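You operate a simulated robot arm through the tools that you are given. There is no shell and no other tool.

You run a simulated robot arm. Do the job below in one go: nothing can be reset, and whatever is moved stays where it is left.

## Task
Mash the boiled potatoes in the curry pot with milk and salt.
Fine: tip in the orange cup's milk and the green cup's salt first, spill none, put both back; mash till no lumps show; masher back on the side plate; the pink cup stays.

Only the result counts: the job must be done as asked and must still hold three seconds after the hand-in. Knocking over, shifting, dropping, spilling or breaking anything else fails it.

## Robot
A 7-joint arm with a three-finger gripper, fixed in place. Base frame: the origin is on the floor under the middle of its stand, x ahead of it, y to its left, z up; the work surface is at about z = 0.87. Units: m, degrees, N and s.
It reaches about 1.342 m from its shoulder. Its first joint turns from -166.0 to 166.0 degrees. Payload 2.69 kg.
The TCP is the grasp point between the finger pads, 0.03 m short of the fingertips. In the tool frame z runs along the fingers and y along their closing line. The gripper opens to 0.128 m; its body begins 0.117 m behind the TCP.
Orientation is that of the tool frame in the base frame, as a unit quaternion [x, y, z, w]. With the fingers straight down and closing along the base's y, the tool's x points along the base's -x, its y along +y and its z along -z.

## Interface
- The arm moves only by the tool servo_tool. Its argument "increments" is a list of rows, each a list of 7 numbers: the shift along the tool's x, y, z in m, then the turn, a rotation vector about the tool's x, y, z in degrees, then the opening, from 0 (shut) to 1 (fully open). In form: [[x, y, z, wx, wy, wz, claw], ...]. A call has 1 to 20 rows; each row is the pose to reach, as a shift and turn from the pose commanded when the call began, along the tool's axes at that moment. Each row takes 0.2 s and may step no farther than 0.05 m and 8.6 degrees from the row before; otherwise, or with a gripper value out of range, the whole call is refused. A pose out of reach is approached as far as the arm can. The call stops where the force on the tool passes 40 N (or 10 N more than at its start, if that is more) or the arm is blocked; 0.2 s more then pass. Each finger travels about 0.127 m/s and halts on what it meets, pressing with about 40 N; the grip force reading is that of the motor and also rises with nothing between the fingers. The clock runs only during rows and for 0.2 s after the last one: add rows that repeat a pose to give the fingers time. It gives the time, the measured TCP pose, the force on the tool (base axes), the opening and the grip force at its end, in the units of the frame above (readings bear some noise), with the torque about the TCP (base axes, N m) and any sound that the robot's microphone picked up.
- Cameras (640 x 400 px; columns grow to the right, rows downward): "scene" is fixed at [0.4093, 0.4964, 1.5064]; the picture's right is [-0.94, -0.34, 0.00], its down [-0.29, 0.81, -0.50] and it looks along [0.17, -0.47, -0.86] (base axes); focal length 214 px, centre (320, 200). "wrist" rides on the gripper at [0.058, 0.054, -0.131] in the tool frame; the picture's right is [-0.68, 0.74, 0.00], its down [-0.62, -0.57, -0.55] and it looks along [-0.40, -0.37, 0.84] (tool axes); focal length 234 px, centre (320, 200). There is no depth. A picture from a camera that has moved, and an enlarged one, comes with that camera's place and axes in the base frame and with its lens. The place of the scene camera against the robot may be out by one fixed shift of up to 0.012 m in any direction.
- capture(camera): a new picture of that camera. No time passes.
- slide_trunk(by): moves the trunk up (or, below 0, down) by that many m; the arm rides with it, the base frame stays. It gives what a move gives, with no picture.
- inspect(camera, box): a new picture of the part [left, top, right, bottom] of that camera's present view, enlarged. No time passes.
- job_done(): hands the job in; it is judged then, once.

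Places have to be worked out from the pictures, the camera data and where the tool is seen. Open the gripper and draw the arm clear of the work before you hand the job in, unless the task says otherwise.

The tools are called after ">>>" by a JSON object that holds its "op" and its "data". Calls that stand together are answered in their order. servo_tool: Moves the arm, as the interface text tells. Its arguments: {"type":"object","properties":{"increments":{"type":"array","items":{"type":"array","items":{"type":"number"}}}},"required":["increments"]} The other tools are called the same way: slide_trunk (by) moves the trunk up or down; capture (camera) takes a picture; inspect (camera, box) takes an enlarged picture of a part of a camera's view; job_done () hands the job in.

At the start:

```text
t: 0.0
tcp_pos: [0.63, 0.2913, 1.3319]
orientation: [0.0, 1.0, 0.0, 0.0]
wrist_force: [-0.5, -0.1, -0.7]
moment: [-0.02, 0.0, 0.01]
finger_gap: 0.1282
grip_force: 0.1
trunk travel left (down, up): [-0.15, 0.2]
```

scene: 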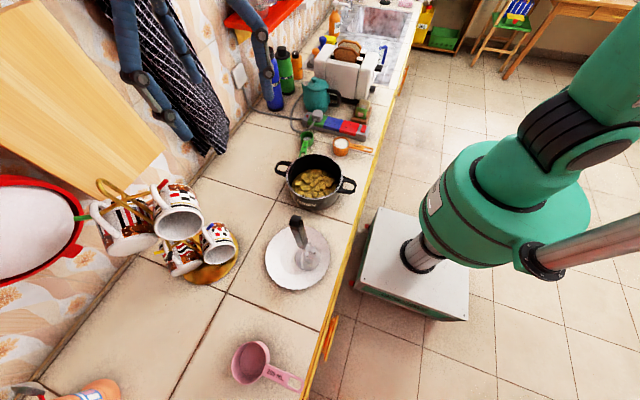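
wrist: 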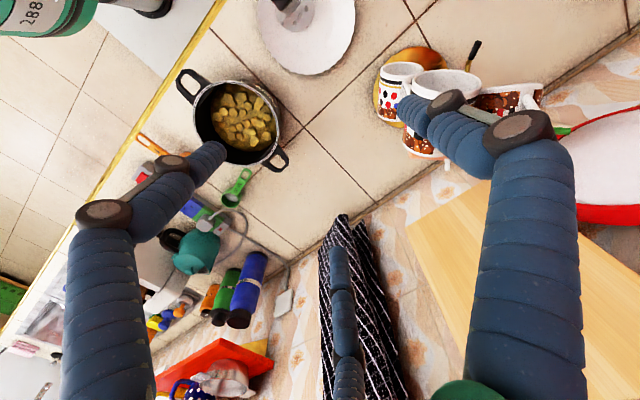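

The scene shows the pot with potatoes, a plate with the masher, and several cups and spoons. I'll enlarge the regions to identify the orange, green and pink cups.

>>> {"op": "inspect", "data": {"camera": "scene", "box": [260, 90, 400, 220]}}

>>> {"op": "inspect", "data": {"camera": "scene", "box": [220, 200, 360, 300]}}

>>> {"op": "inspect", "data": {"camera": "scene", "box": [200, 310, 340, 400]}}

>>> {"op": "inspect", "data": {"camera": "wrist", "box": [100, 50, 320, 250]}}

```text
3.08 times, centred on (330, 155) of scene
camera zoom: at [0.4093, 0.4964, 1.5064], right [-0.94, -0.34, 0.0], down [-0.29, 0.81, -0.5], along [0.17, -0.47, -0.86], focal length 660 px, centre (289, 338)
```

zoom: 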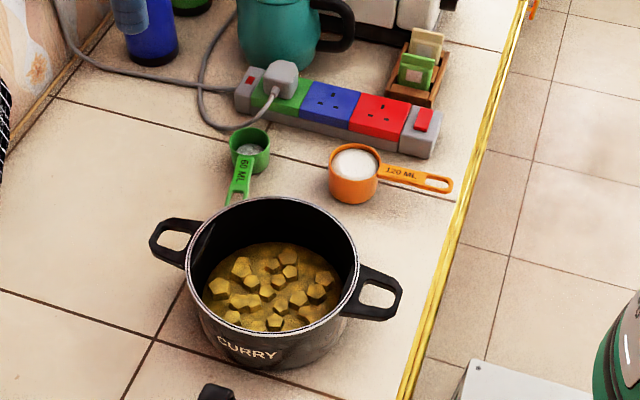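

```text
4.00 times, centred on (290, 250) of scene
camera zoom: at [0.4093, 0.4964, 1.5064], right [-0.94, -0.34, 0.0], down [-0.29, 0.81, -0.5], along [0.17, -0.47, -0.86], focal length 858 px, centre (440, 0)
```

zoom: 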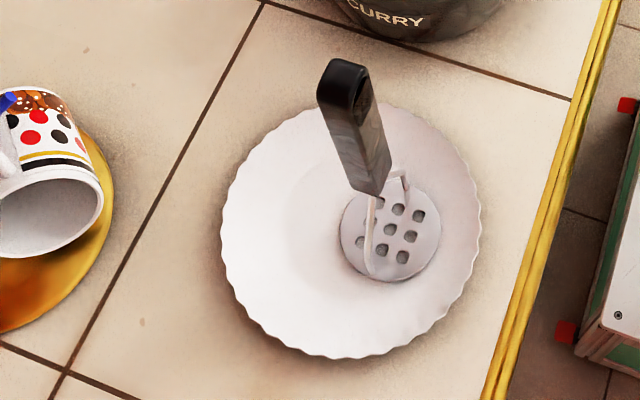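

```text
4.44 times, centred on (270, 355) of scene
camera zoom: at [0.4093, 0.4964, 1.5064], right [-0.94, -0.34, 0.0], down [-0.29, 0.81, -0.5], along [0.17, -0.47, -0.86], focal length 953 px, centre (542, -489)
```

zoom: 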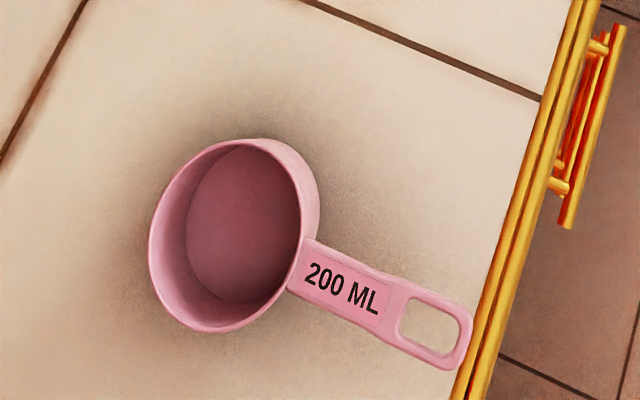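

```text
2.00 times, centred on (210, 150) of wrist
camera zoom: at [0.5708, 0.3441, 1.4612], right [0.68, 0.74, 0.0], down [0.62, -0.57, 0.55], along [0.4, -0.37, -0.84], focal length 468 px, centre (540, 300)
```

zoom: 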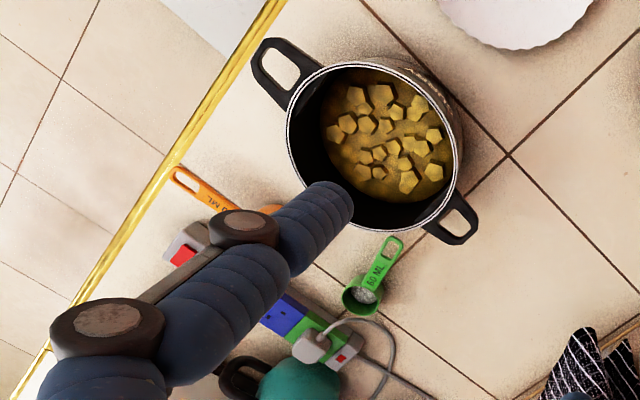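

The orange cup (120 ML, milk) sits near (0.53,-0.08), the green cup (60 ML, salt) near (0.665,-0.07), the pot near (0.555,0.13), and the masher is on the plate at larger y. I'll shut the gripper partway in free air to learn how the three fingers are laid out.

>>> {"op": "servo_tool", "data": {"increments": [[0, 0, 0, 0, 0, 0, 0.3], [0, 0, 0, 0, 0, 0, 0.3], [0, 0, 0, 0, 0, 0, 0.3], [0, 0, 0, 0, 0, 0, 0.3]]}}

>>> {"op": "capture", "data": {"camera": "wrist"}}

>>> {"op": "inspect", "data": {"camera": "scene", "box": [80, 0, 320, 160]}}

```text
t: 1.0
tcp_pos: [0.6306, 0.2915, 1.3311]
orientation: [0.0, 1.0, 0.0, 0.001]
wrist_force: [-0.5, 1.1, -0.2]
moment: [-0.01, 0.03, -0.01]
finger_gap: 0.0384
grip_force: 0.0
trunk travel left (down, up): [-0.15, 0.2]
```

```text
taken
camera wrist: at [0.5708, 0.3441, 1.4612], right [0.68, 0.74, 0.0], down [0.62, -0.57, 0.55], along [0.4, -0.37, -0.84], focal length 234 px, centre (320, 200)
```

wrist: 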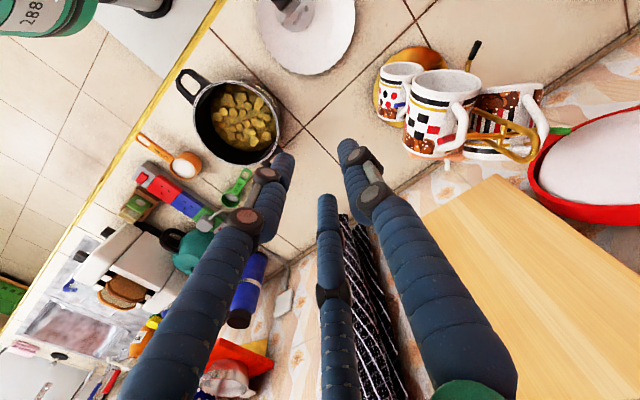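

```text
2.50 times, centred on (200, 80) of scene
camera zoom: at [0.4093, 0.4964, 1.5064], right [-0.94, -0.34, 0.0], down [-0.29, 0.81, -0.5], along [0.17, -0.47, -0.86], focal length 536 px, centre (620, 500)
```

zoom: 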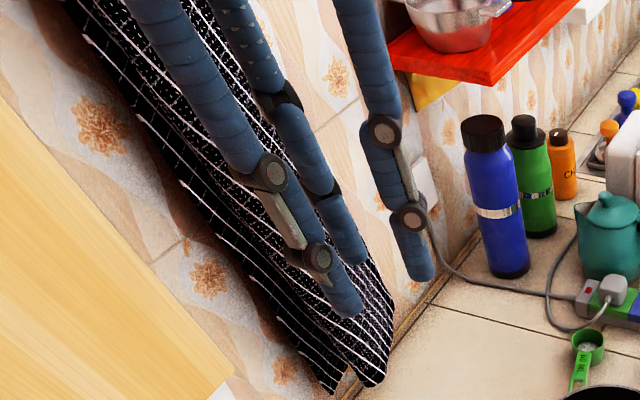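

The fingers close radially at 120° spacing (one along tool +y), so a three-point grasp around a cup bowl from above works. I'll enlarge the wrist view of the cups, pot and plate to triangulate them with the scene camera.

>>> {"op": "inspect", "data": {"camera": "wrist", "box": [120, 60, 300, 220]}}

>>> {"op": "inspect", "data": {"camera": "wrist", "box": [240, 0, 380, 90]}}

>>> {"op": "inspect", "data": {"camera": "scene", "box": [290, 125, 385, 185]}}

```text
2.50 times, centred on (210, 140) of wrist
camera zoom: at [0.5708, 0.3441, 1.4612], right [0.68, 0.74, 0.0], down [0.62, -0.57, 0.55], along [0.4, -0.37, -0.84], focal length 585 px, centre (595, 350)
```

zoom: 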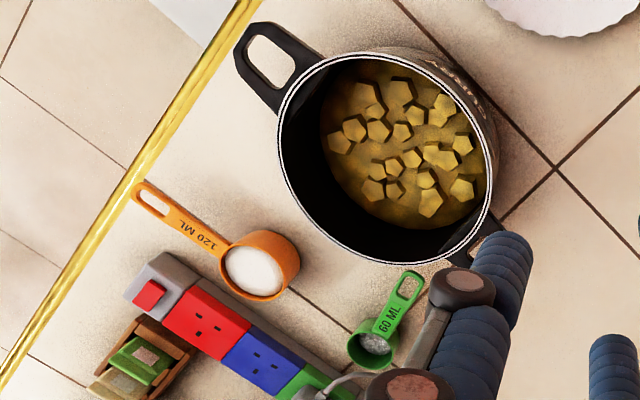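

```text
4.44 times, centred on (310, 45) of wrist
camera zoom: at [0.5708, 0.3441, 1.4612], right [0.68, 0.74, 0.0], down [0.62, -0.57, 0.55], along [0.4, -0.37, -0.84], focal length 1041 px, centre (364, 889)
```

zoom: 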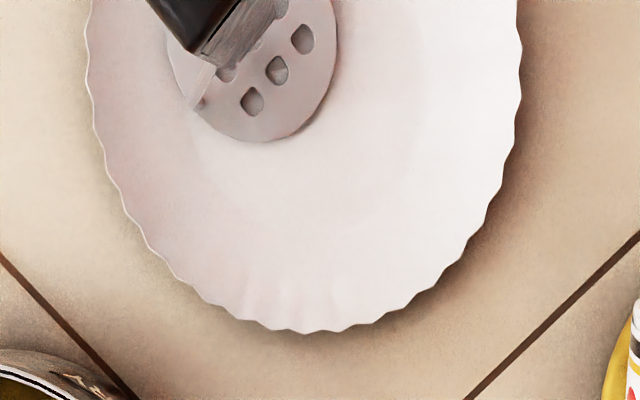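

```text
6.67 times, centred on (338, 155) of scene
camera zoom: at [0.4093, 0.4964, 1.5064], right [-0.94, -0.34, 0.0], down [-0.29, 0.81, -0.5], along [0.17, -0.47, -0.86], focal length 1430 px, centre (203, 500)
```

zoom: 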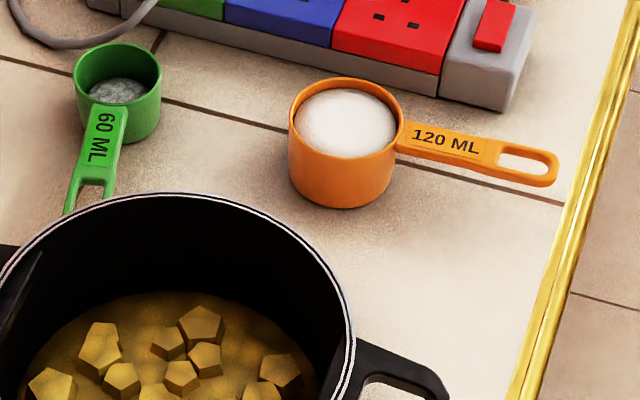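

I've got estimates: orange rim at about (0.522,-0.084,0.92), green rim at about (0.661,-0.080,0.912), pot at about (0.55,0.133) with its rim near 0.98, and a vertical masher at about (0.494,0.350). Before touching anything I'll rehearse the pouring pose empty-handed above the pot, starting by moving there at a safe height.

>>> {"op": "servo_tool", "data": {"increments": [[0.013, -0.026, 0.03, 0, 0, 2.5, 1], [0.026, -0.052, 0.06, 0, 0, 5, 1], [0.04, -0.079, 0.09, 0, 0, 7.5, 1], [0.053, -0.105, 0.12, 0, 0, 10, 1], [0.066, -0.131, 0.13, 0, 0, 12.5, 1], [0.08, -0.158, 0.132, 0, 0, 15, 1]]}}

>>> {"op": "capture", "data": {"camera": "wrist"}}

>>> {"op": "capture", "data": {"camera": "scene"}}

```text
t: 2.4
tcp_pos: [0.5497, 0.1323, 1.1993]
orientation: [0.131, 0.991, 0.0, 0.001]
wrist_force: [-0.2, -0.4, -0.3]
moment: [-0.01, 0.03, 0.03]
finger_gap: 0.1279
grip_force: 0.1
trunk travel left (down, up): [-0.15, 0.2]
```

```text
taken
camera wrist: at [0.5058, 0.1991, 1.3295], right [0.84, 0.54, 0.0], down [0.45, -0.71, 0.55], along [0.29, -0.46, -0.84], focal length 234 px, centre (320, 200)
```

wrist: 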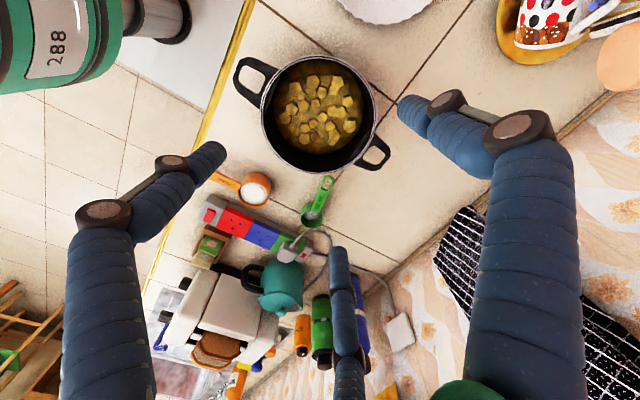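

```text
taken
```

scene: 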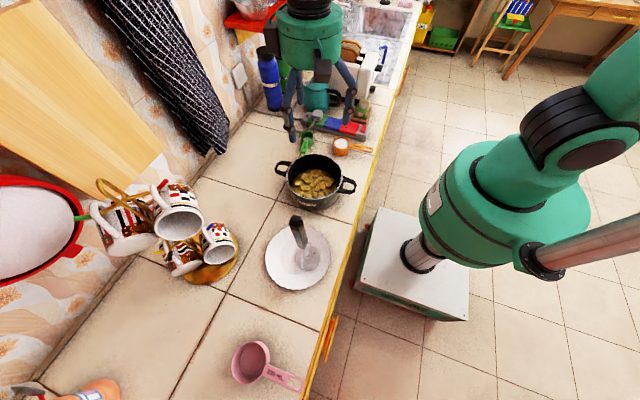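

The arm moved cleanly over the pot. I'll take enlarged wrist views here for a second triangulation of cups and pot.

>>> {"op": "inspect", "data": {"camera": "wrist", "box": [190, 150, 350, 250]}}

>>> {"op": "inspect", "data": {"camera": "wrist", "box": [230, 40, 400, 180]}}

```text
4.00 times, centred on (270, 200) of wrist
camera zoom: at [0.5058, 0.1991, 1.3295], right [0.84, 0.54, 0.0], down [0.45, -0.71, 0.55], along [0.29, -0.46, -0.84], focal length 937 px, centre (520, 200)
```

zoom: 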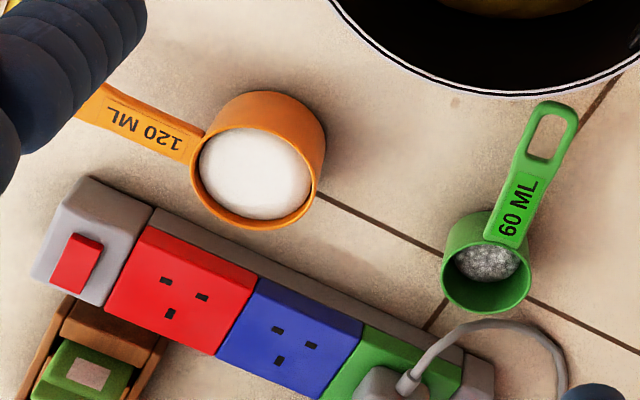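

```text
2.86 times, centred on (315, 110) of wrist
camera zoom: at [0.5058, 0.1991, 1.3295], right [0.84, 0.54, 0.0], down [0.45, -0.71, 0.55], along [0.29, -0.46, -0.84], focal length 669 px, centre (334, 457)
```

zoom: 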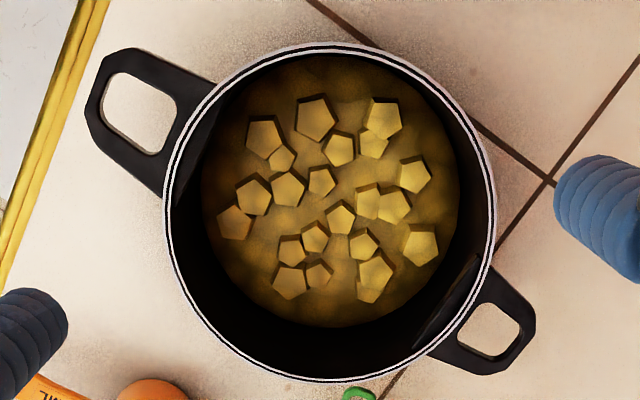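

Refined: orange centre at about (0.5235,-0.0855), green at about (0.659,-0.078), pot at about (0.548,0.131) with the food surface near z 0.905. Now I'll rehearse the tilt (mouth toward -x+y, gripper on the near side) to 120° empty-handed at a safe height.

>>> {"op": "servo_tool", "data": {"increments": [[0, 0, 0, 4, -6.93, 0, 1], [0, 0, 0, 8, -13.86, 0, 1], [0, 0, 0, 12, -20.8, 0, 1], [0, 0, 0, 16, -27.7, 0, 1], [0, 0, 0, 20, -34.6, 0, 1], [0, 0, 0, 24, -41.6, 0, 1], [0, 0, 0, 28, -48.5, 0, 1], [0, 0, 0, 32, -55.4, 0, 1], [0, 0, 0, 36, -62.4, 0, 1], [0, 0, 0, 40, -69.3, 0, 1], [0, 0, 0, 44, -76.2, 0, 1], [0, 0, 0, 48, -83.1, 0, 1], [0, 0, 0, 52, -90.1, 0, 1], [0, 0, 0, 56, -97, 0, 1], [0, 0, 0, 60, -103.9, 0, 1]]}}

>>> {"op": "capture", "data": {"camera": "scene"}}

>>> {"op": "capture", "data": {"camera": "wrist"}}

```text
t: 5.6
tcp_pos: [0.5508, 0.1333, 1.2026]
orientation: [0.069, 0.511, -0.52, 0.681]
wrist_force: [-1.5, 0.3, 1.6]
moment: [0.1, 0.14, 0.02]
finger_gap: 0.1278
grip_force: 0.1
trunk travel left (down, up): [-0.15, 0.2]
```

```text
taken
```

scene: 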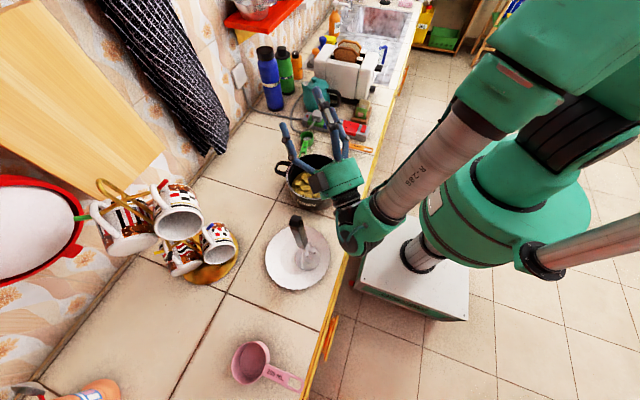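

```text
taken
camera wrist: at [0.5063, 0.2014, 1.072], right [0.62, 0.76, 0.2], down [-0.74, 0.48, 0.46], along [0.26, -0.43, 0.86], focal length 234 px, centre (320, 200)
```

wrist: 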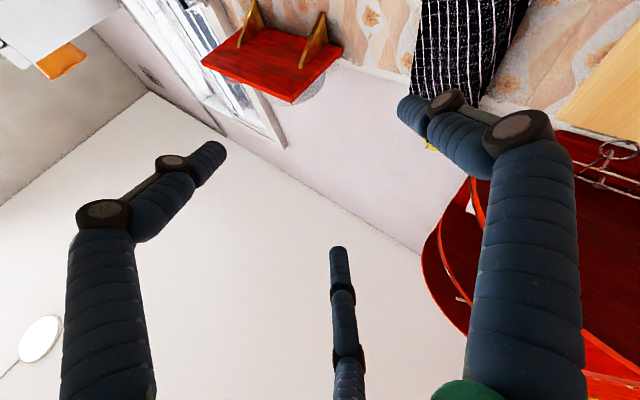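

The 120° tilt is reachable without contact. I'd like the gripper farther from the standing masher, so I'll swing the rehearsed pose 30° about the vertical toward -x and lower it to z≈1.13 to check that too.

>>> {"op": "servo_tool", "data": {"increments": [[0, 0, 0, -5.6, -3.25, 3.75, 1], [0, 0, 0, -11.2, -6.5, 7.5, 1], [0, 0, 0, -16.9, -9.75, 11.25, 1], [0, 0, 0, -22.5, -13, 15, 1], [0.013, 0.0076, -0.0088, -22.5, -13, 15, 1], [0.026, 0.0152, -0.0175, -22.5, -13, 15, 1], [0.039, 0.0228, -0.0263, -22.5, -13, 15, 1], [0.0525, 0.0303, -0.035, -22.5, -13, 15, 1]]}}

>>> {"op": "capture", "data": {"camera": "scene"}}

>>> {"op": "inspect", "data": {"camera": "scene", "box": [250, 100, 410, 260]}}

```text
t: 7.4
tcp_pos: [0.5509, 0.1339, 1.1296]
orientation: [-0.065, 0.495, -0.332, 0.8]
wrist_force: [0.7, -0.3, 0.7]
moment: [-0.01, 0.01, 0.01]
finger_gap: 0.1281
grip_force: 0.0
trunk travel left (down, up): [-0.15, 0.2]
```

```text
taken
```

scene: 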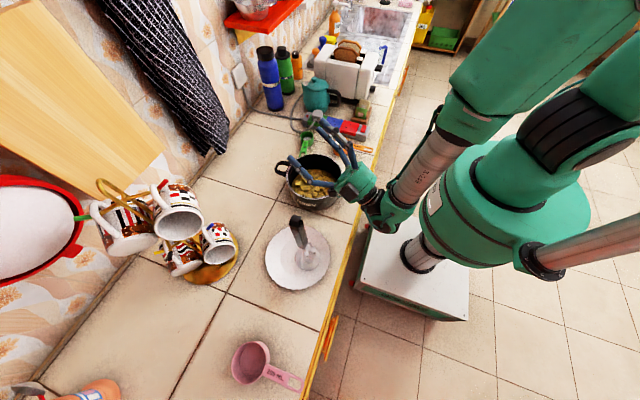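

```text
2.50 times, centred on (330, 180) of scene
camera zoom: at [0.4093, 0.4964, 1.5064], right [-0.94, -0.34, 0.0], down [-0.29, 0.81, -0.5], along [0.17, -0.47, -0.86], focal length 536 px, centre (295, 250)
```

zoom: 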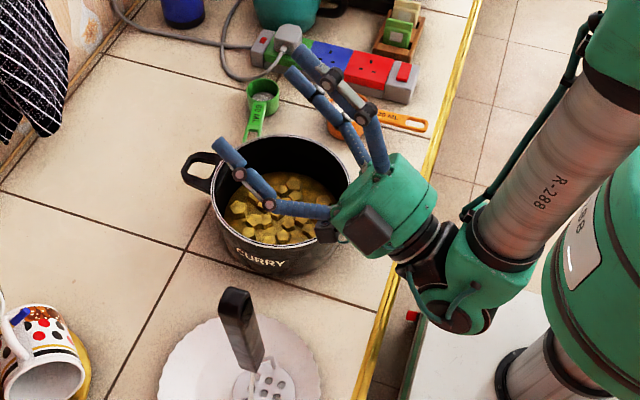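

The lowered, swung pose clears the pot and masher. I'll undo the tilt by the same path, back to fingers straight down above the pot.

>>> {"op": "servo_tool", "data": {"increments": [[0, 0, 0, -4, 6.93, 0, 1], [0, 0, 0, -8, 13.86, 0, 1], [0, 0, 0, -12, 20.8, 0, 1], [0, 0, 0, -16, 27.7, 0, 1], [0, 0, 0, -20, 34.6, 0, 1], [0, 0, 0, -24, 41.6, 0, 1], [0, 0, 0, -28, 48.5, 0, 1], [0, 0, 0, -32, 55.4, 0, 1], [0, 0, 0, -36, 62.4, 0, 1], [0, 0, 0, -40, 69.3, 0, 1], [0, 0, 0, -44, 76.2, 0, 1], [0, 0, 0, -48, 83.1, 0, 1], [0, 0, 0, -52, 90.1, 0, 1], [0, 0, 0, -56, 97, 0, 1], [0, 0, 0, -60, 103.9, 0, 1]]}}

```text
t: 10.6
tcp_pos: [0.5505, 0.1319, 1.1295]
orientation: [-0.13, 0.991, 0.001, -0.001]
wrist_force: [-0.2, 0.1, 0.0]
moment: [0.0, -0.02, 0.0]
finger_gap: 0.1279
grip_force: 0.0
trunk travel left (down, up): [-0.15, 0.2]
```

Upright again at yaw -15°. Now I'll travel over the orange cup while yawing +100°, so that its handle will lie midway between two fingers.

>>> {"op": "servo_tool", "data": {"increments": [[0.0069, -0.017, 0, 0, 0, 8.33, 1], [0.0138, -0.0339, 0, 0, 0, 16.67, 1], [0.0207, -0.0509, 0, 0, 0, 25, 1], [0.0275, -0.0679, 0, 0, 0, 33.33, 1], [0.0344, -0.0848, 0, 0, 0, 41.67, 1], [0.0413, -0.1018, 0, 0, 0, 50, 1], [0.0482, -0.1188, 0, 0, 0, 58.33, 1], [0.0551, -0.1357, 0, 0, 0, 66.67, 1], [0.062, -0.1527, 0, 0, 0, 75, 1], [0.0688, -0.1697, 0, 0, 0, 83.33, 1], [0.0757, -0.1866, 0, 0, 0, 91.67, 1], [0.0826, -0.2036, 0, 0, 0, 100, 1]]}}

>>> {"op": "capture", "data": {"camera": "wrist"}}

>>> {"op": "capture", "data": {"camera": "scene"}}

```text
t: 13.2
tcp_pos: [0.5235, -0.0847, 1.1277]
orientation: [0.676, 0.737, -0.001, -0.001]
wrist_force: [0.6, 0.2, 0.8]
moment: [0.0, -0.01, 0.01]
finger_gap: 0.1283
grip_force: 0.1
trunk travel left (down, up): [-0.15, 0.2]
```

```text
taken
camera wrist: at [0.5708, -0.0217, 1.2585], right [0.79, -0.61, 0.0], down [-0.51, -0.66, 0.55], along [-0.34, -0.43, -0.84], focal length 234 px, centre (320, 200)
```

wrist: 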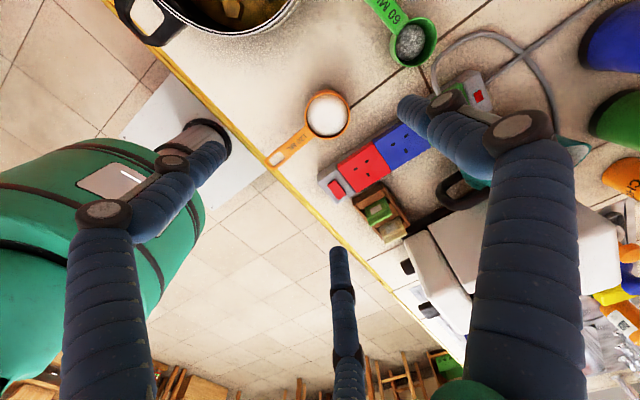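

```text
taken
```

scene: 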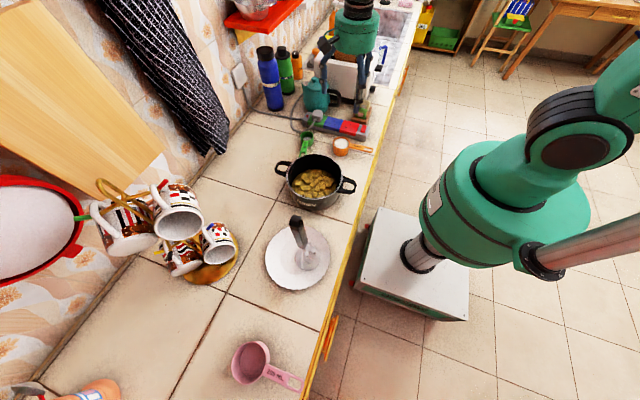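

The cup's handle lies between the left and centre fingers as planned. I'll enlarge to refine the cup's position from this vantage.

>>> {"op": "inspect", "data": {"camera": "wrist", "box": [250, 70, 410, 190]}}

>>> {"op": "inspect", "data": {"camera": "wrist", "box": [340, 0, 500, 110]}}

```text
3.33 times, centred on (330, 130) of wrist
camera zoom: at [0.5708, -0.0217, 1.2585], right [0.79, -0.61, 0.0], down [-0.51, -0.66, 0.55], along [-0.34, -0.43, -0.84], focal length 781 px, centre (287, 433)
```

zoom: 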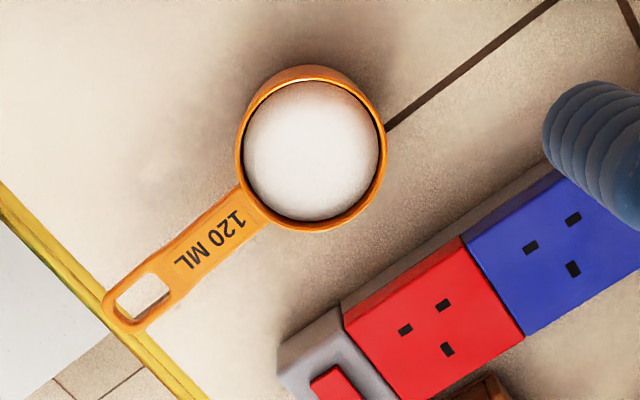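

```text
3.64 times, centred on (420, 55) of wrist
camera zoom: at [0.5708, -0.0217, 1.2585], right [0.79, -0.61, 0.0], down [-0.51, -0.66, 0.55], along [-0.34, -0.43, -0.84], focal length 852 px, centre (-44, 727)
```

zoom: 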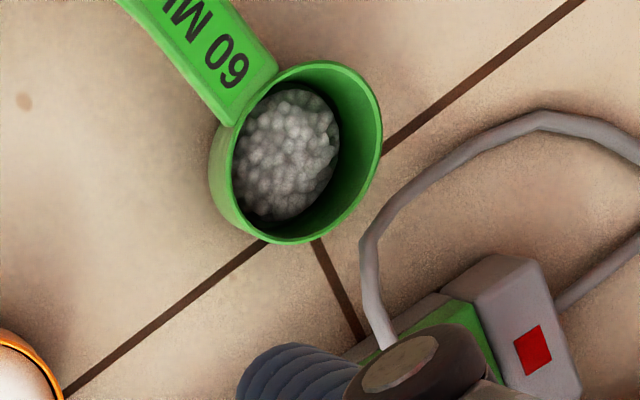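

Combining the three views the orange rim is lower than I assumed (z≈0.911) with centre near (0.527,-0.093). I'll shift over it and descend to z≈1.03 for a closer check.

>>> {"op": "servo_tool", "data": {"increments": [[-0.002, 0.0006, 0.025, 0, 0, 0, 1], [-0.004, 0.0012, 0.05, 0, 0, 0, 1], [-0.006, 0.0018, 0.075, 0, 0, 0, 1], [-0.0078, 0.0023, 0.1, 0, 0, 0, 1]]}}

>>> {"op": "inspect", "data": {"camera": "wrist", "box": [220, 70, 420, 230]}}

>>> {"op": "inspect", "data": {"camera": "scene", "box": [270, 60, 410, 180]}}

```text
t: 14.2
tcp_pos: [0.5252, -0.0937, 1.0301]
orientation: [0.675, 0.737, 0.0, 0.0]
wrist_force: [-0.4, -0.6, -0.3]
moment: [-0.03, -0.03, 0.01]
finger_gap: 0.1277
grip_force: 0.0
trunk travel left (down, up): [-0.15, 0.2]
```

```text
2.50 times, centred on (320, 150) of wrist
camera zoom: at [0.573, -0.0319, 1.1604], right [0.79, -0.61, 0.0], down [-0.51, -0.66, 0.55], along [-0.33, -0.43, -0.84], focal length 585 px, centre (320, 325)
```

zoom: 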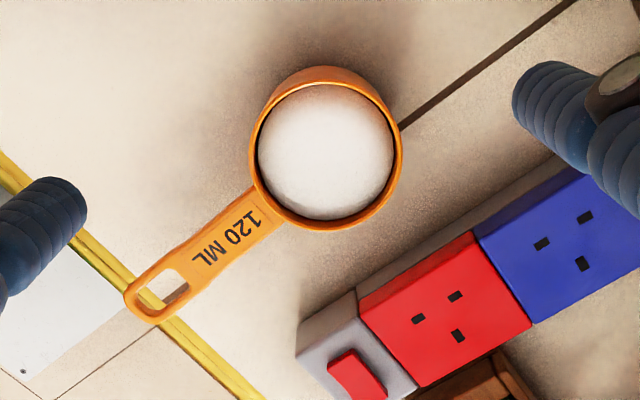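

```text
3.33 times, centred on (340, 120) of scene
camera zoom: at [0.4093, 0.4964, 1.5064], right [-0.94, -0.34, 0.0], down [-0.29, 0.81, -0.5], along [0.17, -0.47, -0.86], focal length 715 px, centre (253, 467)
```

zoom: 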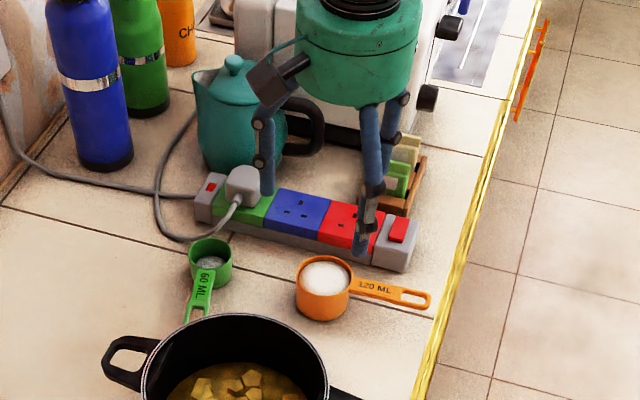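

From this closer view the cup centre is about 4 mm toward +x of the tool axis, and the power strip edge is at y≈-0.175. I'll narrow the fingers to 75% and descend around the bowl to z≈0.906.

>>> {"op": "servo_tool", "data": {"increments": [[0.0005, 0.004, 0, 0, 0, 0, 0.75], [0.0005, 0.004, 0.02, 0, 0, 0, 0.75], [0.0005, 0.004, 0.04, 0, 0, 0, 0.75], [0.0005, 0.004, 0.06, 0, 0, 0, 0.75], [0.0005, 0.004, 0.08, 0, 0, 0, 0.75], [0.0005, 0.004, 0.095, 0, 0, 0, 0.75], [0.0005, 0.004, 0.105, 0, 0, 0, 0.75], [0.0005, 0.004, 0.115, 0, 0, 0, 0.75], [0.0005, 0.004, 0.124, 0, 0, 0, 0.75]]}}

>>> {"op": "capture", "data": {"camera": "wrist"}}

>>> {"op": "inspect", "data": {"camera": "scene", "box": [290, 80, 390, 180]}}

```text
t: 16.2
tcp_pos: [0.5295, -0.0921, 0.9062]
orientation: [0.676, 0.737, 0.0, -0.001]
wrist_force: [-0.1, -0.3, 0.7]
moment: [0.01, -0.02, 0.01]
finger_gap: 0.096
grip_force: 0.0
trunk travel left (down, up): [-0.15, 0.2]
```

```text
taken
camera wrist: at [0.5767, -0.03, 1.0355], right [0.79, -0.61, 0.0], down [-0.51, -0.66, 0.55], along [-0.33, -0.43, -0.84], focal length 234 px, centre (320, 200)
```

wrist: 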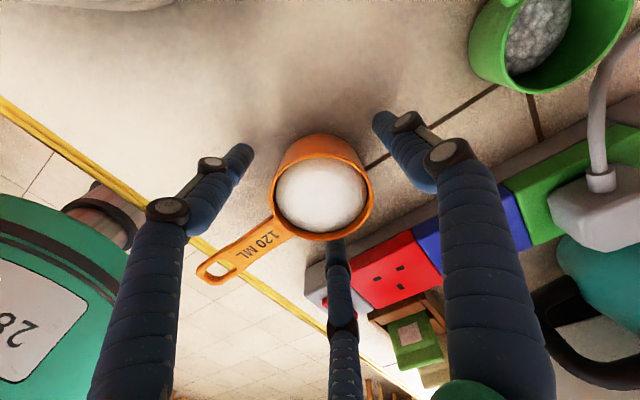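

```text
4.00 times, centred on (340, 130) of scene
camera zoom: at [0.4093, 0.4964, 1.5064], right [-0.94, -0.34, 0.0], down [-0.29, 0.81, -0.5], along [0.17, -0.47, -0.86], focal length 858 px, centre (240, 480)
```

zoom: 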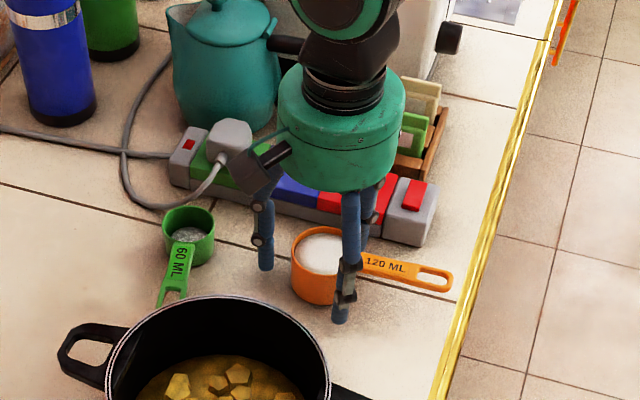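

The bowl is centred within ~2 mm between the fingers, with the handle clear of them. I'll close slowly to avoid jolting the milk.

>>> {"op": "servo_tool", "data": {"increments": [[0, 0, 0, 0, 0, 0, 0.68], [0, 0, 0, 0, 0, 0, 0.62], [0, 0, 0, 0, 0, 0, 0.58], [0, 0, 0, 0, 0, 0, 0.55], [0, 0, 0, 0, 0, 0, 0.53], [0, 0, 0, 0, 0, 0, 0.51], [0, 0, 0, 0, 0, 0, 0.49], [0, 0, 0, 0, 0, 0, 0.47], [0, 0, 0, 0, 0, 0, 0.45], [0, 0, 0, 0, 0, 0, 0.4], [0, 0, 0, 0, 0, 0, 0.3], [0, 0, 0, 0, 0, 0, 0.2]]}}

>>> {"op": "capture", "data": {"camera": "wrist"}}

>>> {"op": "inspect", "data": {"camera": "scene", "box": [290, 80, 390, 180]}}

```text
t: 18.8
tcp_pos: [0.529, -0.0932, 0.9059]
orientation: [0.676, 0.737, 0.0, 0.0]
wrist_force: [-0.1, 0.3, 1.4]
moment: [0.03, 0.05, 0.0]
finger_gap: 0.0577
grip_force: 40.0
trunk travel left (down, up): [-0.15, 0.2]
```

```text
taken
camera wrist: at [0.5769, -0.03, 1.0357], right [0.79, -0.61, 0.0], down [-0.51, -0.66, 0.55], along [-0.33, -0.43, -0.84], focal length 234 px, centre (320, 200)
```

wrist: 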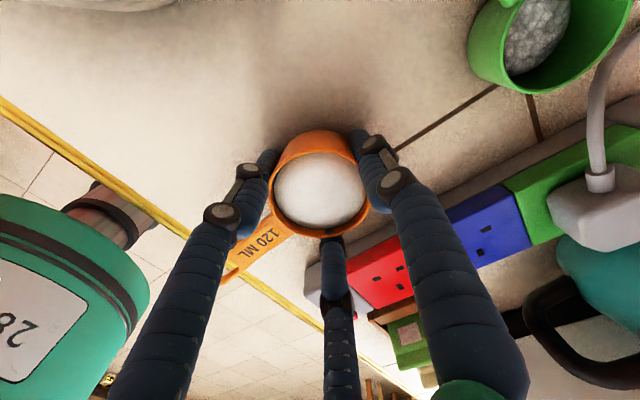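

```text
4.00 times, centred on (340, 130) of scene
camera zoom: at [0.4093, 0.4964, 1.5064], right [-0.94, -0.34, 0.0], down [-0.29, 0.81, -0.5], along [0.17, -0.47, -0.86], focal length 858 px, centre (240, 480)
```

zoom: 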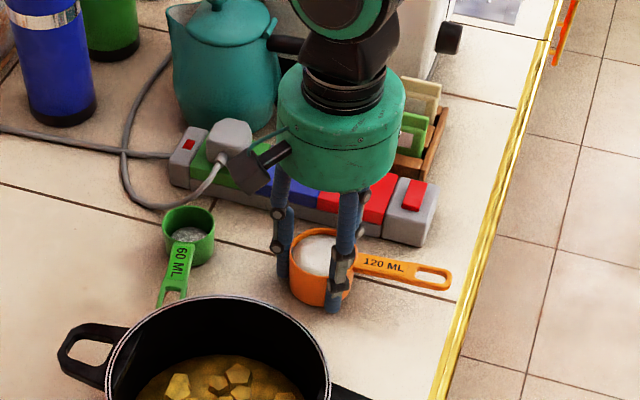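

Firm grip (gap 0.0577, 40 N). I'll lift slowly straight up with smooth acceleration.

>>> {"op": "servo_tool", "data": {"increments": [[0, 0, -0.002, 0, 0, 0, 0.2], [0, 0, -0.005, 0, 0, 0, 0.2], [0, 0, -0.009, 0, 0, 0, 0.2], [0, 0, -0.015, 0, 0, 0, 0.2], [0, 0, -0.023, 0, 0, 0, 0.2], [0, 0, -0.032, 0, 0, 0, 0.2], [0, 0, -0.042, 0, 0, 0, 0.2], [0, 0, -0.052, 0, 0, 0, 0.2], [0, 0, -0.062, 0, 0, 0, 0.2], [0, 0, -0.072, 0, 0, 0, 0.2], [0, 0, -0.08, 0, 0, 0, 0.2], [0, 0, -0.086, 0, 0, 0, 0.2], [0, 0, -0.09, 0, 0, 0, 0.2], [0, 0, -0.092, 0, 0, 0, 0.2]]}}

>>> {"op": "capture", "data": {"camera": "wrist"}}

>>> {"op": "inspect", "data": {"camera": "scene", "box": [290, 60, 410, 180]}}

```text
t: 21.8
tcp_pos: [0.53, -0.0927, 0.9983]
orientation: [0.676, 0.737, 0.0, 0.0]
wrist_force: [0.4, -0.4, -1.4]
moment: [0.01, -0.02, -0.02]
finger_gap: 0.0579
grip_force: 40.2
trunk travel left (down, up): [-0.15, 0.2]
```

```text
taken
camera wrist: at [0.5771, -0.0302, 1.1272], right [0.79, -0.61, 0.0], down [-0.51, -0.66, 0.55], along [-0.33, -0.43, -0.84], focal length 234 px, centre (320, 200)
```

wrist: 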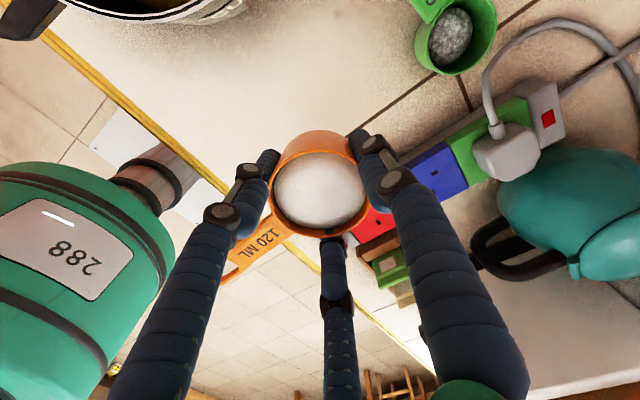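

```text
3.33 times, centred on (350, 120) of scene
camera zoom: at [0.4093, 0.4964, 1.5064], right [-0.94, -0.34, 0.0], down [-0.29, 0.81, -0.5], along [0.17, -0.47, -0.86], focal length 715 px, centre (220, 467)
```

zoom: 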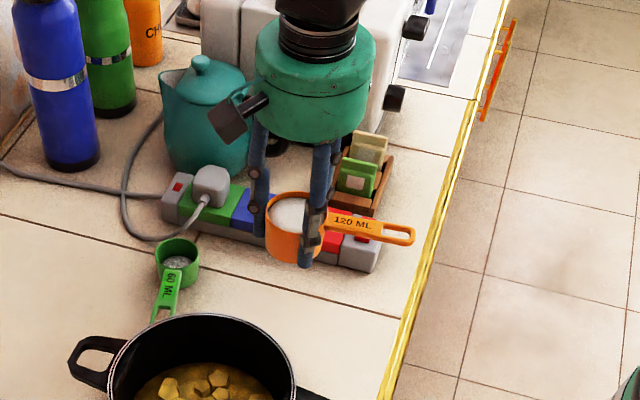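

The cup is lifted level with no spill visible. I'll continue up to z≈1.15.

>>> {"op": "servo_tool", "data": {"increments": [[0, 0, -0.002, 0, 0, 0, 0.2], [0, 0, -0.006, 0, 0, 0, 0.2], [0, 0, -0.012, 0, 0, 0, 0.2], [0, 0, -0.02, 0, 0, 0, 0.2], [0, 0, -0.03, 0, 0, 0, 0.2], [0, 0, -0.042, 0, 0, 0, 0.2], [0, 0, -0.054, 0, 0, 0, 0.2], [0, 0, -0.066, 0, 0, 0, 0.2], [0, 0, -0.078, 0, 0, 0, 0.2], [0, 0, -0.09, 0, 0, 0, 0.2], [0, 0, -0.102, 0, 0, 0, 0.2], [0, 0, -0.114, 0, 0, 0, 0.2], [0, 0, -0.125, 0, 0, 0, 0.2], [0, 0, -0.135, 0, 0, 0, 0.2], [0, 0, -0.143, 0, 0, 0, 0.2], [0, 0, -0.148, 0, 0, 0, 0.2], [0, 0, -0.151, 0, 0, 0, 0.2], [0, 0, -0.152, 0, 0, 0, 0.2]]}}

```text
t: 25.6
tcp_pos: [0.528, -0.0917, 1.1491]
orientation: [0.676, 0.737, 0.0, 0.0]
wrist_force: [0.5, 0.4, -1.0]
moment: [0.02, -0.02, 0.0]
finger_gap: 0.0578
grip_force: 39.5
trunk travel left (down, up): [-0.15, 0.2]
```

Held level at z 1.149. Now a smooth carry to just beyond the pot centre (TCP ≈ (0.578,0.119)) with -100° yaw, so the pour lip faces the near side between two fingers.

>>> {"op": "servo_tool", "data": {"increments": [[0.0015, 0.0005, 0, 0, 0, -0.73, 0.2], [0.0058, 0.0019, 0, 0, 0, -2.8, 0.2], [0.0125, 0.0041, 0, 0, 0, -6.08, 0.2], [0.0214, 0.007, 0, 0, 0, -10.4, 0.2], [0.0322, 0.0105, 0, 0, 0, -15.63, 0.2], [0.0445, 0.0145, 0, 0, 0, -21.6, 0.2], [0.058, 0.0189, 0, 0, 0, -28.18, 0.2], [0.0725, 0.0237, 0, 0, 0, -35.2, 0.2], [0.0876, 0.0286, 0, 0, 0, -42.53, 0.2], [0.103, 0.0336, 0, 0, 0, -50, 0.2], [0.1183, 0.0386, 0, 0, 0, -57.48, 0.2], [0.1334, 0.0435, 0, 0, 0, -64.8, 0.2], [0.1479, 0.0483, 0, 0, 0, -71.83, 0.2], [0.1614, 0.0527, 0, 0, 0, -78.4, 0.2], [0.1737, 0.0567, 0, 0, 0, -84.38, 0.2], [0.1845, 0.0602, 0, 0, 0, -89.6, 0.2], [0.1934, 0.0631, 0, 0, 0, -93.93, 0.2], [0.2001, 0.0653, 0, 0, 0, -97.2, 0.2], [0.2044, 0.0667, 0, 0, 0, -99.28, 0.2], [0.2059, 0.0672, 0, 0, 0, -100, 0.2]]}}

>>> {"op": "capture", "data": {"camera": "wrist"}}

>>> {"op": "capture", "data": {"camera": "scene"}}

```text
t: 29.8
tcp_pos: [0.5791, 0.1196, 1.1487]
orientation: [-0.13, 0.992, 0.0, 0.001]
wrist_force: [0.4, 0.0, -1.2]
moment: [0.0, 0.01, -0.01]
finger_gap: 0.0579
grip_force: 39.7
trunk travel left (down, up): [-0.15, 0.2]
```

```text
taken
camera wrist: at [0.5074, 0.1557, 1.2787], right [0.46, 0.89, 0.0], down [0.74, -0.39, 0.55], along [0.49, -0.25, -0.84], focal length 234 px, centre (320, 200)
```

wrist: 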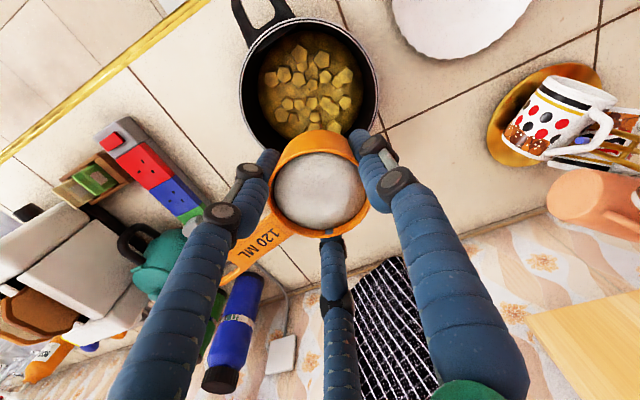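

```text
taken
```

scene: 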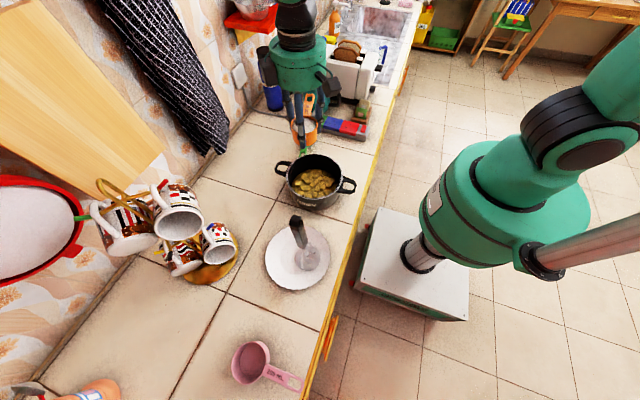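

The cup is level and over the pot's far half. I'll enlarge to verify the pot rim's position relative to the lip before pouring.

>>> {"op": "inspect", "data": {"camera": "wrist", "box": [210, 0, 410, 180]}}

>>> {"op": "inspect", "data": {"camera": "scene", "box": [250, 70, 370, 220]}}

```text
2.22 times, centred on (310, 90) of wrist
camera zoom: at [0.5074, 0.1557, 1.2787], right [0.46, 0.89, 0.0], down [0.74, -0.39, 0.55], along [0.49, -0.25, -0.84], focal length 520 px, centre (342, 444)
```

zoom: 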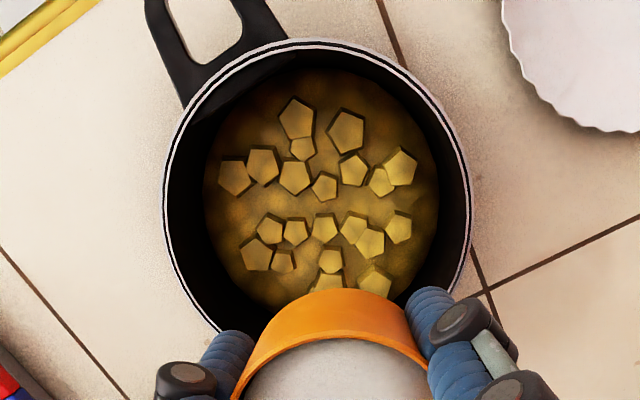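

```text
2.67 times, centred on (310, 145) of scene
camera zoom: at [0.4093, 0.4964, 1.5064], right [-0.94, -0.34, 0.0], down [-0.29, 0.81, -0.5], along [0.17, -0.47, -0.86], focal length 572 px, centre (347, 347)
```

zoom: 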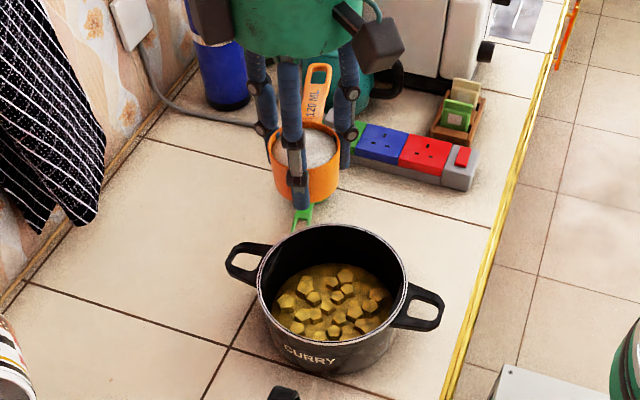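

Fitting the rim from two views puts the pot centre at about (0.555,0.116), radius 0.087. I'll nudge the TCP to (0.587,0.1075) and lower to z≈1.075 so that the lip starts above the pot's middle.

>>> {"op": "servo_tool", "data": {"increments": [[-0.0002, -0.0004, 0.002, 0, 0, 0, 0.2], [-0.0005, -0.0014, 0.008, 0, 0, 0, 0.2], [-0.001, -0.003, 0.016, 0, 0, 0, 0.2], [-0.0016, -0.0048, 0.026, 0, 0, 0, 0.2], [-0.0023, -0.0068, 0.037, 0, 0, 0, 0.2], [-0.003, -0.0089, 0.048, 0, 0, 0, 0.2], [-0.0036, -0.0107, 0.058, 0, 0, 0, 0.2], [-0.0041, -0.0123, 0.067, 0, 0, 0, 0.2], [-0.0045, -0.0134, 0.073, 0, 0, 0, 0.2], [-0.0046, -0.0137, 0.075, 0, 0, 0, 0.2]]}}

>>> {"op": "inspect", "data": {"camera": "scene", "box": [250, 70, 370, 220]}}

>>> {"op": "capture", "data": {"camera": "wrist"}}

```text
t: 32.0
tcp_pos: [0.5875, 0.1067, 1.0746]
orientation: [-0.131, 0.991, 0.001, 0.0]
wrist_force: [-0.9, 0.8, -1.7]
moment: [0.03, 0.0, 0.01]
finger_gap: 0.0579
grip_force: 39.9
trunk travel left (down, up): [-0.15, 0.2]
```

```text
2.67 times, centred on (310, 145) of scene
camera zoom: at [0.4093, 0.4964, 1.5064], right [-0.94, -0.34, 0.0], down [-0.29, 0.81, -0.5], along [0.17, -0.47, -0.86], focal length 572 px, centre (347, 347)
```

zoom: 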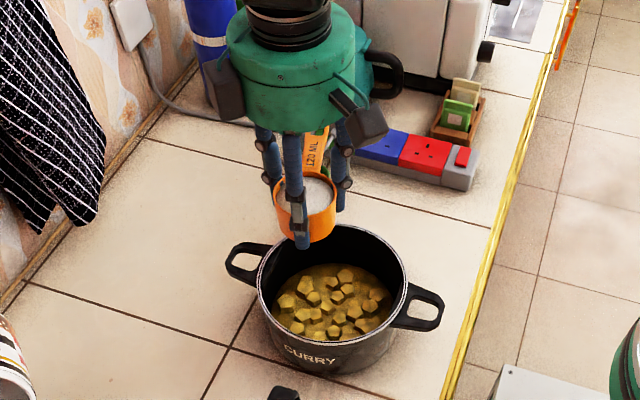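

```text
taken
camera wrist: at [0.517, 0.143, 1.2045], right [0.46, 0.89, 0.0], down [0.74, -0.39, 0.55], along [0.49, -0.25, -0.84], focal length 234 px, centre (320, 200)
```

wrist: 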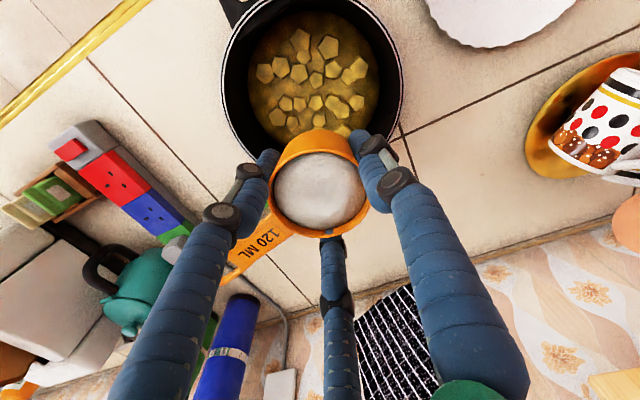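

The lip will sit right above the pot's centre when it tips. I'll begin tilting slowly to 30° and watch.

>>> {"op": "servo_tool", "data": {"increments": [[0, 0, 0, 1, -1.73, 0, 0.2], [0, 0, 0, 2.5, -4.33, 0, 0.2], [0, 0, 0, 4, -6.93, 0, 0.2], [0, 0, 0, 5.5, -9.53, 0, 0.2], [0, 0, 0, 7, -12.1, 0, 0.2], [0, 0, 0, 8.5, -14.7, 0, 0.2], [0, 0, 0, 10, -17.3, 0, 0.2], [0, 0, 0, 11.5, -19.9, 0, 0.2], [0, 0, 0, 13, -22.5, 0, 0.2], [0, 0, 0, 15, -26, 0, 0.2]]}}

>>> {"op": "inspect", "data": {"camera": "scene", "box": [250, 100, 370, 220]}}

>>> {"op": "capture", "data": {"camera": "wrist"}}

```text
t: 34.2
tcp_pos: [0.5876, 0.1081, 1.0737]
orientation: [-0.127, 0.957, -0.099, 0.24]
wrist_force: [1.5, -0.5, -2.2]
moment: [0.0, 0.02, -0.01]
finger_gap: 0.0578
grip_force: 40.0
trunk travel left (down, up): [-0.15, 0.2]
```

```text
3.33 times, centred on (310, 160) of scene
camera zoom: at [0.4093, 0.4964, 1.5064], right [-0.94, -0.34, 0.0], down [-0.29, 0.81, -0.5], along [0.17, -0.47, -0.86], focal length 715 px, centre (353, 333)
```

zoom: 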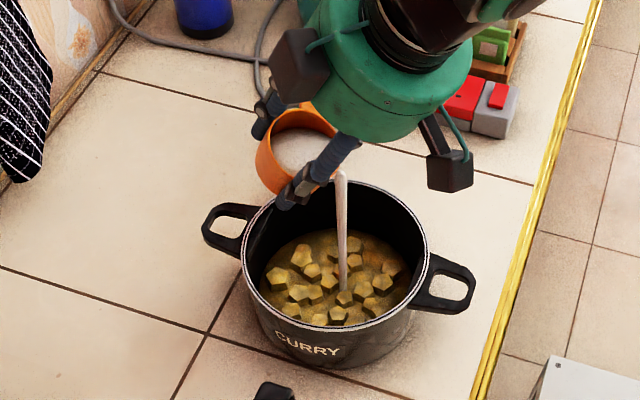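

```text
taken
camera wrist: at [0.463, 0.1579, 1.1474], right [0.43, 0.89, 0.11], down [0.37, -0.29, 0.88], along [0.82, -0.34, -0.46], focal length 234 px, centre (320, 200)
```

wrist: 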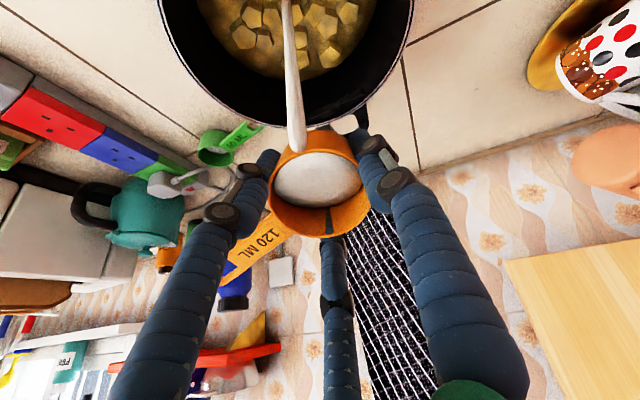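

The milk is streaming straight down from the lip into the pot's middle. I'll keep tilting slowly to 75°.

>>> {"op": "servo_tool", "data": {"increments": [[0, 0, 0, 1.5, -2.6, 0, 0.2], [0, 0, 0, 3, -5.2, 0, 0.2], [0, 0, 0, 4.5, -7.8, 0, 0.2], [0, 0, 0, 6, -10.4, 0, 0.2], [0, 0, 0, 7.5, -13, 0, 0.2], [0, 0, 0, 9, -15.6, 0, 0.2], [0, 0, 0, 10.5, -18.2, 0, 0.2], [0, 0, 0, 12, -20.8, 0, 0.2], [0, 0, 0, 13.5, -23.4, 0, 0.2], [0, 0, 0, 15, -26, 0, 0.2], [0, 0, 0, 16.5, -28.6, 0, 0.2], [0, 0, 0, 18, -31.2, 0, 0.2], [0, 0, 0, 19.5, -33.8, 0, 0.2], [0, 0, 0, 21, -36.4, 0, 0.2], [0, 0, 0, 22.5, -39, 0, 0.2]]}}

>>> {"op": "inspect", "data": {"camera": "scene", "box": [250, 100, 370, 220]}}

>>> {"op": "capture", "data": {"camera": "wrist"}}

```text
t: 37.4
tcp_pos: [0.5868, 0.1063, 1.0736]
orientation: [-0.105, 0.786, -0.233, 0.563]
wrist_force: [0.1, 0.4, 0.1]
moment: [0.02, 0.0, 0.02]
finger_gap: 0.0575
grip_force: 40.2
trunk travel left (down, up): [-0.15, 0.2]
```

```text
3.33 times, centred on (310, 160) of scene
camera zoom: at [0.4093, 0.4964, 1.5064], right [-0.94, -0.34, 0.0], down [-0.29, 0.81, -0.5], along [0.17, -0.47, -0.86], focal length 715 px, centre (353, 333)
```

zoom: 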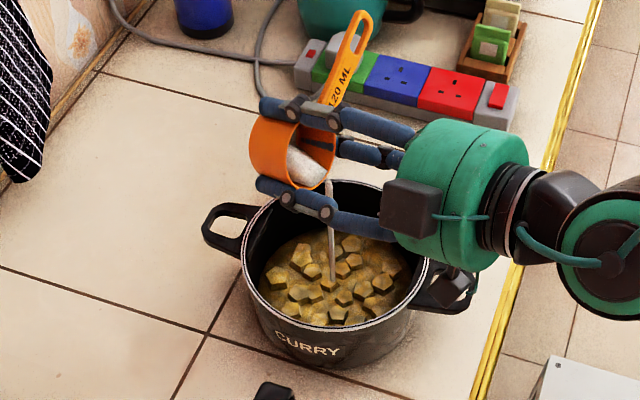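

```text
taken
camera wrist: at [0.4485, 0.1612, 1.0322], right [0.31, 0.93, 0.21], down [-0.36, -0.09, 0.93], along [0.88, -0.36, 0.3], focal length 234 px, centre (320, 200)
```

wrist: 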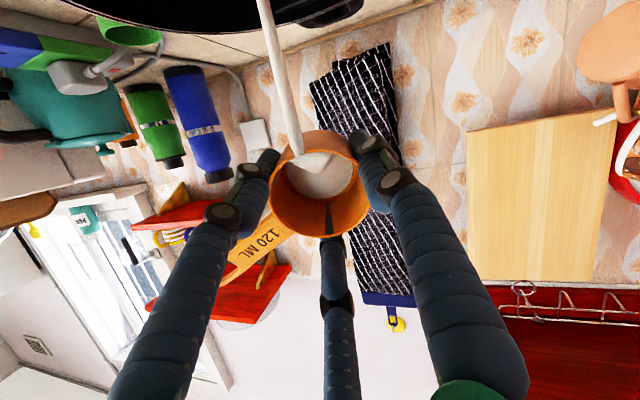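

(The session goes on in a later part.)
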